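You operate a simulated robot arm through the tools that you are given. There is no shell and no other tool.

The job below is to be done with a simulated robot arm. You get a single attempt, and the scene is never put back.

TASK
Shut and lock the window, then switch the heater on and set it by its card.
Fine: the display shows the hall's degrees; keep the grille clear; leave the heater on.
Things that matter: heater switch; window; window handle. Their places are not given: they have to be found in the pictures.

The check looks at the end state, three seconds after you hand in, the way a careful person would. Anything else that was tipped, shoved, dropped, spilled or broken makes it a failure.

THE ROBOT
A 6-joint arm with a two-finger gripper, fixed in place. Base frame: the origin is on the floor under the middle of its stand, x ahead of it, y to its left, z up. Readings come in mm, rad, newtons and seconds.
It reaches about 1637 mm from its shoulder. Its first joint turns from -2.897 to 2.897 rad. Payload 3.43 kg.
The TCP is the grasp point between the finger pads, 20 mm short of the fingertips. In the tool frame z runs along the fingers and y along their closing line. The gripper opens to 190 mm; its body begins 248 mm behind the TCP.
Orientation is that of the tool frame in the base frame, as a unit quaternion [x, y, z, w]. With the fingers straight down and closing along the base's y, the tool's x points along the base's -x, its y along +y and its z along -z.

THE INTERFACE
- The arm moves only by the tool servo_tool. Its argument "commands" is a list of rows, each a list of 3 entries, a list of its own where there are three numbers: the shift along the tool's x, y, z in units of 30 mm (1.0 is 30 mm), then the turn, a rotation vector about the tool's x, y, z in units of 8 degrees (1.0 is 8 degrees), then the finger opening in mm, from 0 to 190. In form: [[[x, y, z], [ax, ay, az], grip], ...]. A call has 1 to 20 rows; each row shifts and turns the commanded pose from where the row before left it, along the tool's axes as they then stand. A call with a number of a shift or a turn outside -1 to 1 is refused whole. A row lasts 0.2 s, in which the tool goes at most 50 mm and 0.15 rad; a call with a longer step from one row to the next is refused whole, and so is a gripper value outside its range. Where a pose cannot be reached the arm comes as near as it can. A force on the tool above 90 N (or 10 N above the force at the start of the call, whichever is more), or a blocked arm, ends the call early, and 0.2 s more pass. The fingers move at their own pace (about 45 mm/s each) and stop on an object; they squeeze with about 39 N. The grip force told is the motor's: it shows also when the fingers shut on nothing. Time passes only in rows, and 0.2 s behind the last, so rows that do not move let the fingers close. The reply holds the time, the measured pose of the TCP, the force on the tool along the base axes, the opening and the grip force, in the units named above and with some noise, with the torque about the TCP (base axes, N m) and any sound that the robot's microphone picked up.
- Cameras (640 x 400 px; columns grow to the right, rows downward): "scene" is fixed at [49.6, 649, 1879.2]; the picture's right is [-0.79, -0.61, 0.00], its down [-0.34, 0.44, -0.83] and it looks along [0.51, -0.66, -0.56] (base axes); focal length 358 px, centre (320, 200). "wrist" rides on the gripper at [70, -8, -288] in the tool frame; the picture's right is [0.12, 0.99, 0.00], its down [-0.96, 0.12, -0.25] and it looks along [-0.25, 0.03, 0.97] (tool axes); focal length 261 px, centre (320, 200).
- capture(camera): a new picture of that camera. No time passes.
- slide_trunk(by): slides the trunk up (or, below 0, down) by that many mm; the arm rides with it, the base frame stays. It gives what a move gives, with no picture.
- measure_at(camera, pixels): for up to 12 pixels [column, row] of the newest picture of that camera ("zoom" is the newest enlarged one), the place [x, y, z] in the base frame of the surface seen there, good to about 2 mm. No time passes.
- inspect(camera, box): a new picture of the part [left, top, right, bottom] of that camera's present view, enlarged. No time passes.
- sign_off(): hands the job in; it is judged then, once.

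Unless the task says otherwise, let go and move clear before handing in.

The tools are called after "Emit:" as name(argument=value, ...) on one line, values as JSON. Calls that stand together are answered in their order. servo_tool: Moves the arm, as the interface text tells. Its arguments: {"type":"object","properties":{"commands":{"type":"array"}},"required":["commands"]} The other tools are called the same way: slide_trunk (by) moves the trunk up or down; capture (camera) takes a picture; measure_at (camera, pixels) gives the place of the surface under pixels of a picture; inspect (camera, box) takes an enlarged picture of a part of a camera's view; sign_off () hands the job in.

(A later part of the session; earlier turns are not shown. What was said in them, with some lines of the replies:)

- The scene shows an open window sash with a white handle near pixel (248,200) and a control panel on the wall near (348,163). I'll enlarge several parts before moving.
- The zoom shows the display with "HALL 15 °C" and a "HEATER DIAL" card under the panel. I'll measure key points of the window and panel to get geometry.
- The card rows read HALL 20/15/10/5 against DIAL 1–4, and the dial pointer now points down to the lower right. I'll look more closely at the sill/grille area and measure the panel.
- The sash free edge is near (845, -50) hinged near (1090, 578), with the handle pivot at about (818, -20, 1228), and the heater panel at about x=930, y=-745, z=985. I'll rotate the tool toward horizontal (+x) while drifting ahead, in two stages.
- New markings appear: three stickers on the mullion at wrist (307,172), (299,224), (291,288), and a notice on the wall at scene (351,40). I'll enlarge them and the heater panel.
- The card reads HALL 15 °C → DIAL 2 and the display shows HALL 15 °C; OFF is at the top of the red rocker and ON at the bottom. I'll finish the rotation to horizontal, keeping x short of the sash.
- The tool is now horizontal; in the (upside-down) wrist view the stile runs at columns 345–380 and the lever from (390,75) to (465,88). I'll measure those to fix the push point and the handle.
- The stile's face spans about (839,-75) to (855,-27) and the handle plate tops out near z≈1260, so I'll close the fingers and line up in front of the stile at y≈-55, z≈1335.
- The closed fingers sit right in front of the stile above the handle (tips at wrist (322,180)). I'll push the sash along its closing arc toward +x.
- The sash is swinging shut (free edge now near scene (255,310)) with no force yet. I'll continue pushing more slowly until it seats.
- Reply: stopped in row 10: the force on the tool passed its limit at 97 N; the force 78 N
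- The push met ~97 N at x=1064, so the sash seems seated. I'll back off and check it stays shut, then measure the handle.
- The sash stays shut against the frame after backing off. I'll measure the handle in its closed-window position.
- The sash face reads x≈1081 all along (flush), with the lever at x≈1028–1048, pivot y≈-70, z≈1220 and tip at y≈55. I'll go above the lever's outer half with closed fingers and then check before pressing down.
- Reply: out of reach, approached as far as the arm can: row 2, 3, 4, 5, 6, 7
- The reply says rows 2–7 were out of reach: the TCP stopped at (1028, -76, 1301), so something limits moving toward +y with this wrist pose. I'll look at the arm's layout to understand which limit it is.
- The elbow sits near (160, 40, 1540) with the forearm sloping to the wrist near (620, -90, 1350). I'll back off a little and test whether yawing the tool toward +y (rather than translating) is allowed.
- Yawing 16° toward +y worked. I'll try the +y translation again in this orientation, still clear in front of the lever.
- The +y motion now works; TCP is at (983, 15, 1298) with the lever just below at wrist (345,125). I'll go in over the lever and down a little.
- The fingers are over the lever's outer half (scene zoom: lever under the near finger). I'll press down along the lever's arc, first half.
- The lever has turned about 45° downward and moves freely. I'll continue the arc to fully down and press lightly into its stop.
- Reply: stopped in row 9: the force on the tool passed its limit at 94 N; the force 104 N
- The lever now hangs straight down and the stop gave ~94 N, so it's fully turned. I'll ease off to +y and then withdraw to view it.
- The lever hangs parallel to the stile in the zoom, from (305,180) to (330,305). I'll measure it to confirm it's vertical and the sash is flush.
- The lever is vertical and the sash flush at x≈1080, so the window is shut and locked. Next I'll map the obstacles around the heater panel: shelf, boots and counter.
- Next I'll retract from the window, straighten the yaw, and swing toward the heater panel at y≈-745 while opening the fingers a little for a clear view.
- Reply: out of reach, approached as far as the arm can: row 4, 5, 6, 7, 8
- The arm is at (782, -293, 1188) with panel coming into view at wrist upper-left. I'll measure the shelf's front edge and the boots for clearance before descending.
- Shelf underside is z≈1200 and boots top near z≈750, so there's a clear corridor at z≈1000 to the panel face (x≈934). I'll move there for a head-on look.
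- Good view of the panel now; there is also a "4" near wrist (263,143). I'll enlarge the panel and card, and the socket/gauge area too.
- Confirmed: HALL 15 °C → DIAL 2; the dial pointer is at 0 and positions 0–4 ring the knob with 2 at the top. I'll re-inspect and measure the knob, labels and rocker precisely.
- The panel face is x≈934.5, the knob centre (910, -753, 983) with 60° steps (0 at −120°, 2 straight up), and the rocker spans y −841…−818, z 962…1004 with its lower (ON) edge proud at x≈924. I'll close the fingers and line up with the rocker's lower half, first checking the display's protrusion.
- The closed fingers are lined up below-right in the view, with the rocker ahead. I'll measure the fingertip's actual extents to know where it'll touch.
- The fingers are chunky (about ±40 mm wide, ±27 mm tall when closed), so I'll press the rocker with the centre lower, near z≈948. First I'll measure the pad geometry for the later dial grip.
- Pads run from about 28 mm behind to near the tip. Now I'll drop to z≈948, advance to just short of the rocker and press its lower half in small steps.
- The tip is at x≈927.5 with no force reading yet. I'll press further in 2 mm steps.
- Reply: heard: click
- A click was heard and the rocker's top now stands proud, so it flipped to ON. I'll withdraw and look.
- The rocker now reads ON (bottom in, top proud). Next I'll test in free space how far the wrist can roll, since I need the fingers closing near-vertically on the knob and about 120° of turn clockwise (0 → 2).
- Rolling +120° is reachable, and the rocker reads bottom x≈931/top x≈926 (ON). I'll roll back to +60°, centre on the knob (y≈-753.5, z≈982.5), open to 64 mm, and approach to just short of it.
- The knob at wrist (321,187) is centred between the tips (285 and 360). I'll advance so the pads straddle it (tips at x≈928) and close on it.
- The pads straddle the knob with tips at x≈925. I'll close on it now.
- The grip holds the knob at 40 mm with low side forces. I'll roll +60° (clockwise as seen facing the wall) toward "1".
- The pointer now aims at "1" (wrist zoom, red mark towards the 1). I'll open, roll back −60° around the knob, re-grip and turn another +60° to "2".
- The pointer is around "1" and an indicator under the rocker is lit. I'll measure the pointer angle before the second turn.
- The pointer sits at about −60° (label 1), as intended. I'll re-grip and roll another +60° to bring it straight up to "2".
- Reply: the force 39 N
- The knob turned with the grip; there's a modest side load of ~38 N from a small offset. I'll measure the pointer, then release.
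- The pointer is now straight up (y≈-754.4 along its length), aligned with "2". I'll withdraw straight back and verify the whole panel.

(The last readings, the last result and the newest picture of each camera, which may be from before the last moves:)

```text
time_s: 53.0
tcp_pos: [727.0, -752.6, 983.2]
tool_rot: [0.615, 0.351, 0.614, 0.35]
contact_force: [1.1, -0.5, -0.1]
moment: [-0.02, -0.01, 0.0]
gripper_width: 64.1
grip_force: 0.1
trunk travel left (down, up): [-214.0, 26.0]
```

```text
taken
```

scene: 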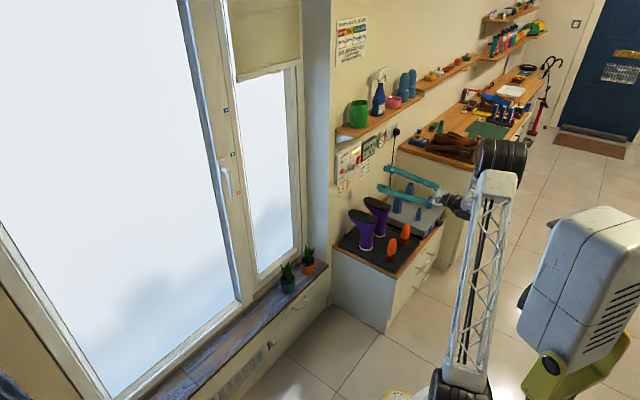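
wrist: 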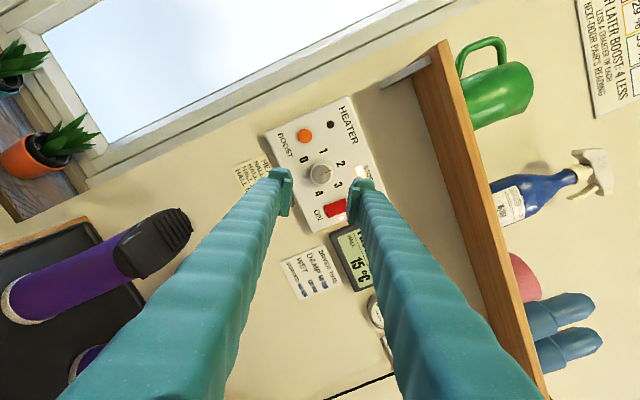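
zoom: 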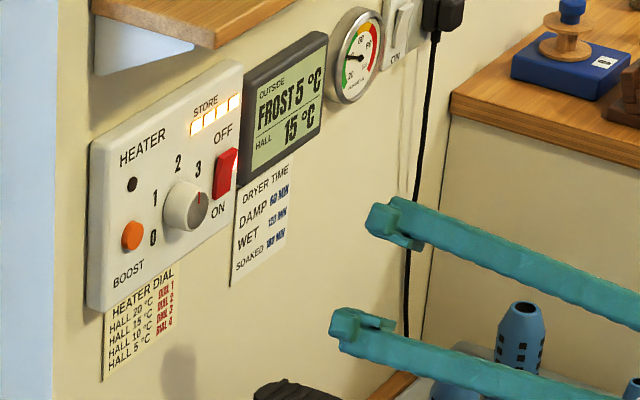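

The zooms show the pointer at "2", the rocker at ON with its lamp lit, and the display still at HALL 15 °C. I'll do a last check of the window handle and grille.

Emit:
inspect(camera="scene", box=[180, 110, 290, 230])

Emit:
inspect(camera="scene", box=[190, 300, 320, 400])

Emit:
inspect(camera="scene", box=[320, 160, 470, 300])

```text
3.33 times, centred on (235, 170) of scene
```

zoom: 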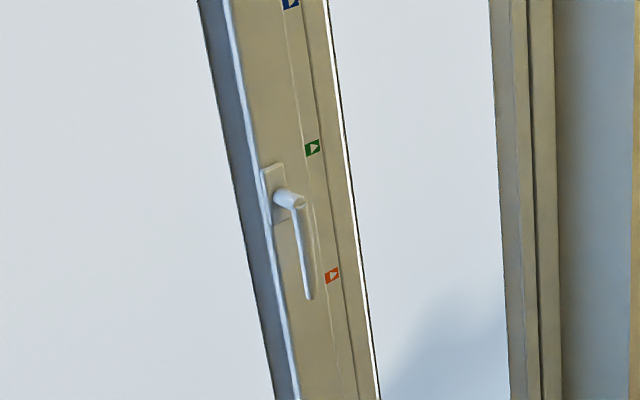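

```text
4.00 times, centred on (255, 350) of scene
```

zoom: 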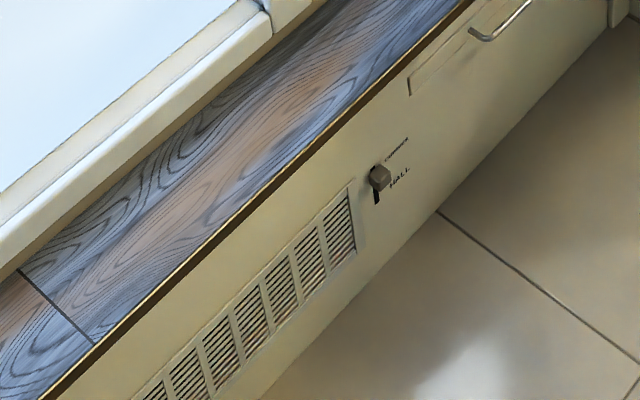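

```text
2.86 times, centred on (395, 230) of scene
```

zoom: 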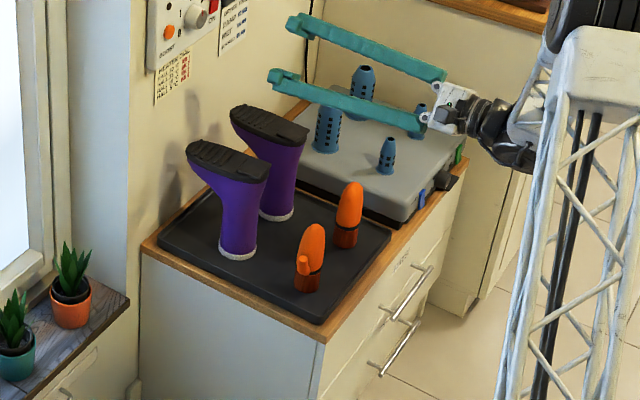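

The window is shut and its handle points down. The grille is clear, the boots, plants and dryer are undisturbed, and the gripper is empty and clear of everything. The heater is on at dial 2, which is the card's setting for HALL 15 °C, so I'm handing in.

Emit:
sign_off()

```text
The job is handed in.
```

The job is handed in. The window is shut and locked, and the heater is switched on and set to dial 2. I haven't been told whether it passed the check.

- **Window:** The sash is flush in its frame. I turned the handle straight down until it hit its stop. No marking showed which way locks; I took down as locked, as on most windows of this kind.
- **Heater:** I pressed the rocker to ON, heard it click, and its lamp is lit. The display shows HALL 15 °C, which the card gives as dial 2, and the pointer measured straight up at 2.
- **Surroundings:** The grille is clear, and the boots, plants and shelf items looked undisturbed in the last pictures. I left the small lever beside the grille, marked "HALL" at one end, as it was. The gripper is open and pulled back from the panel.
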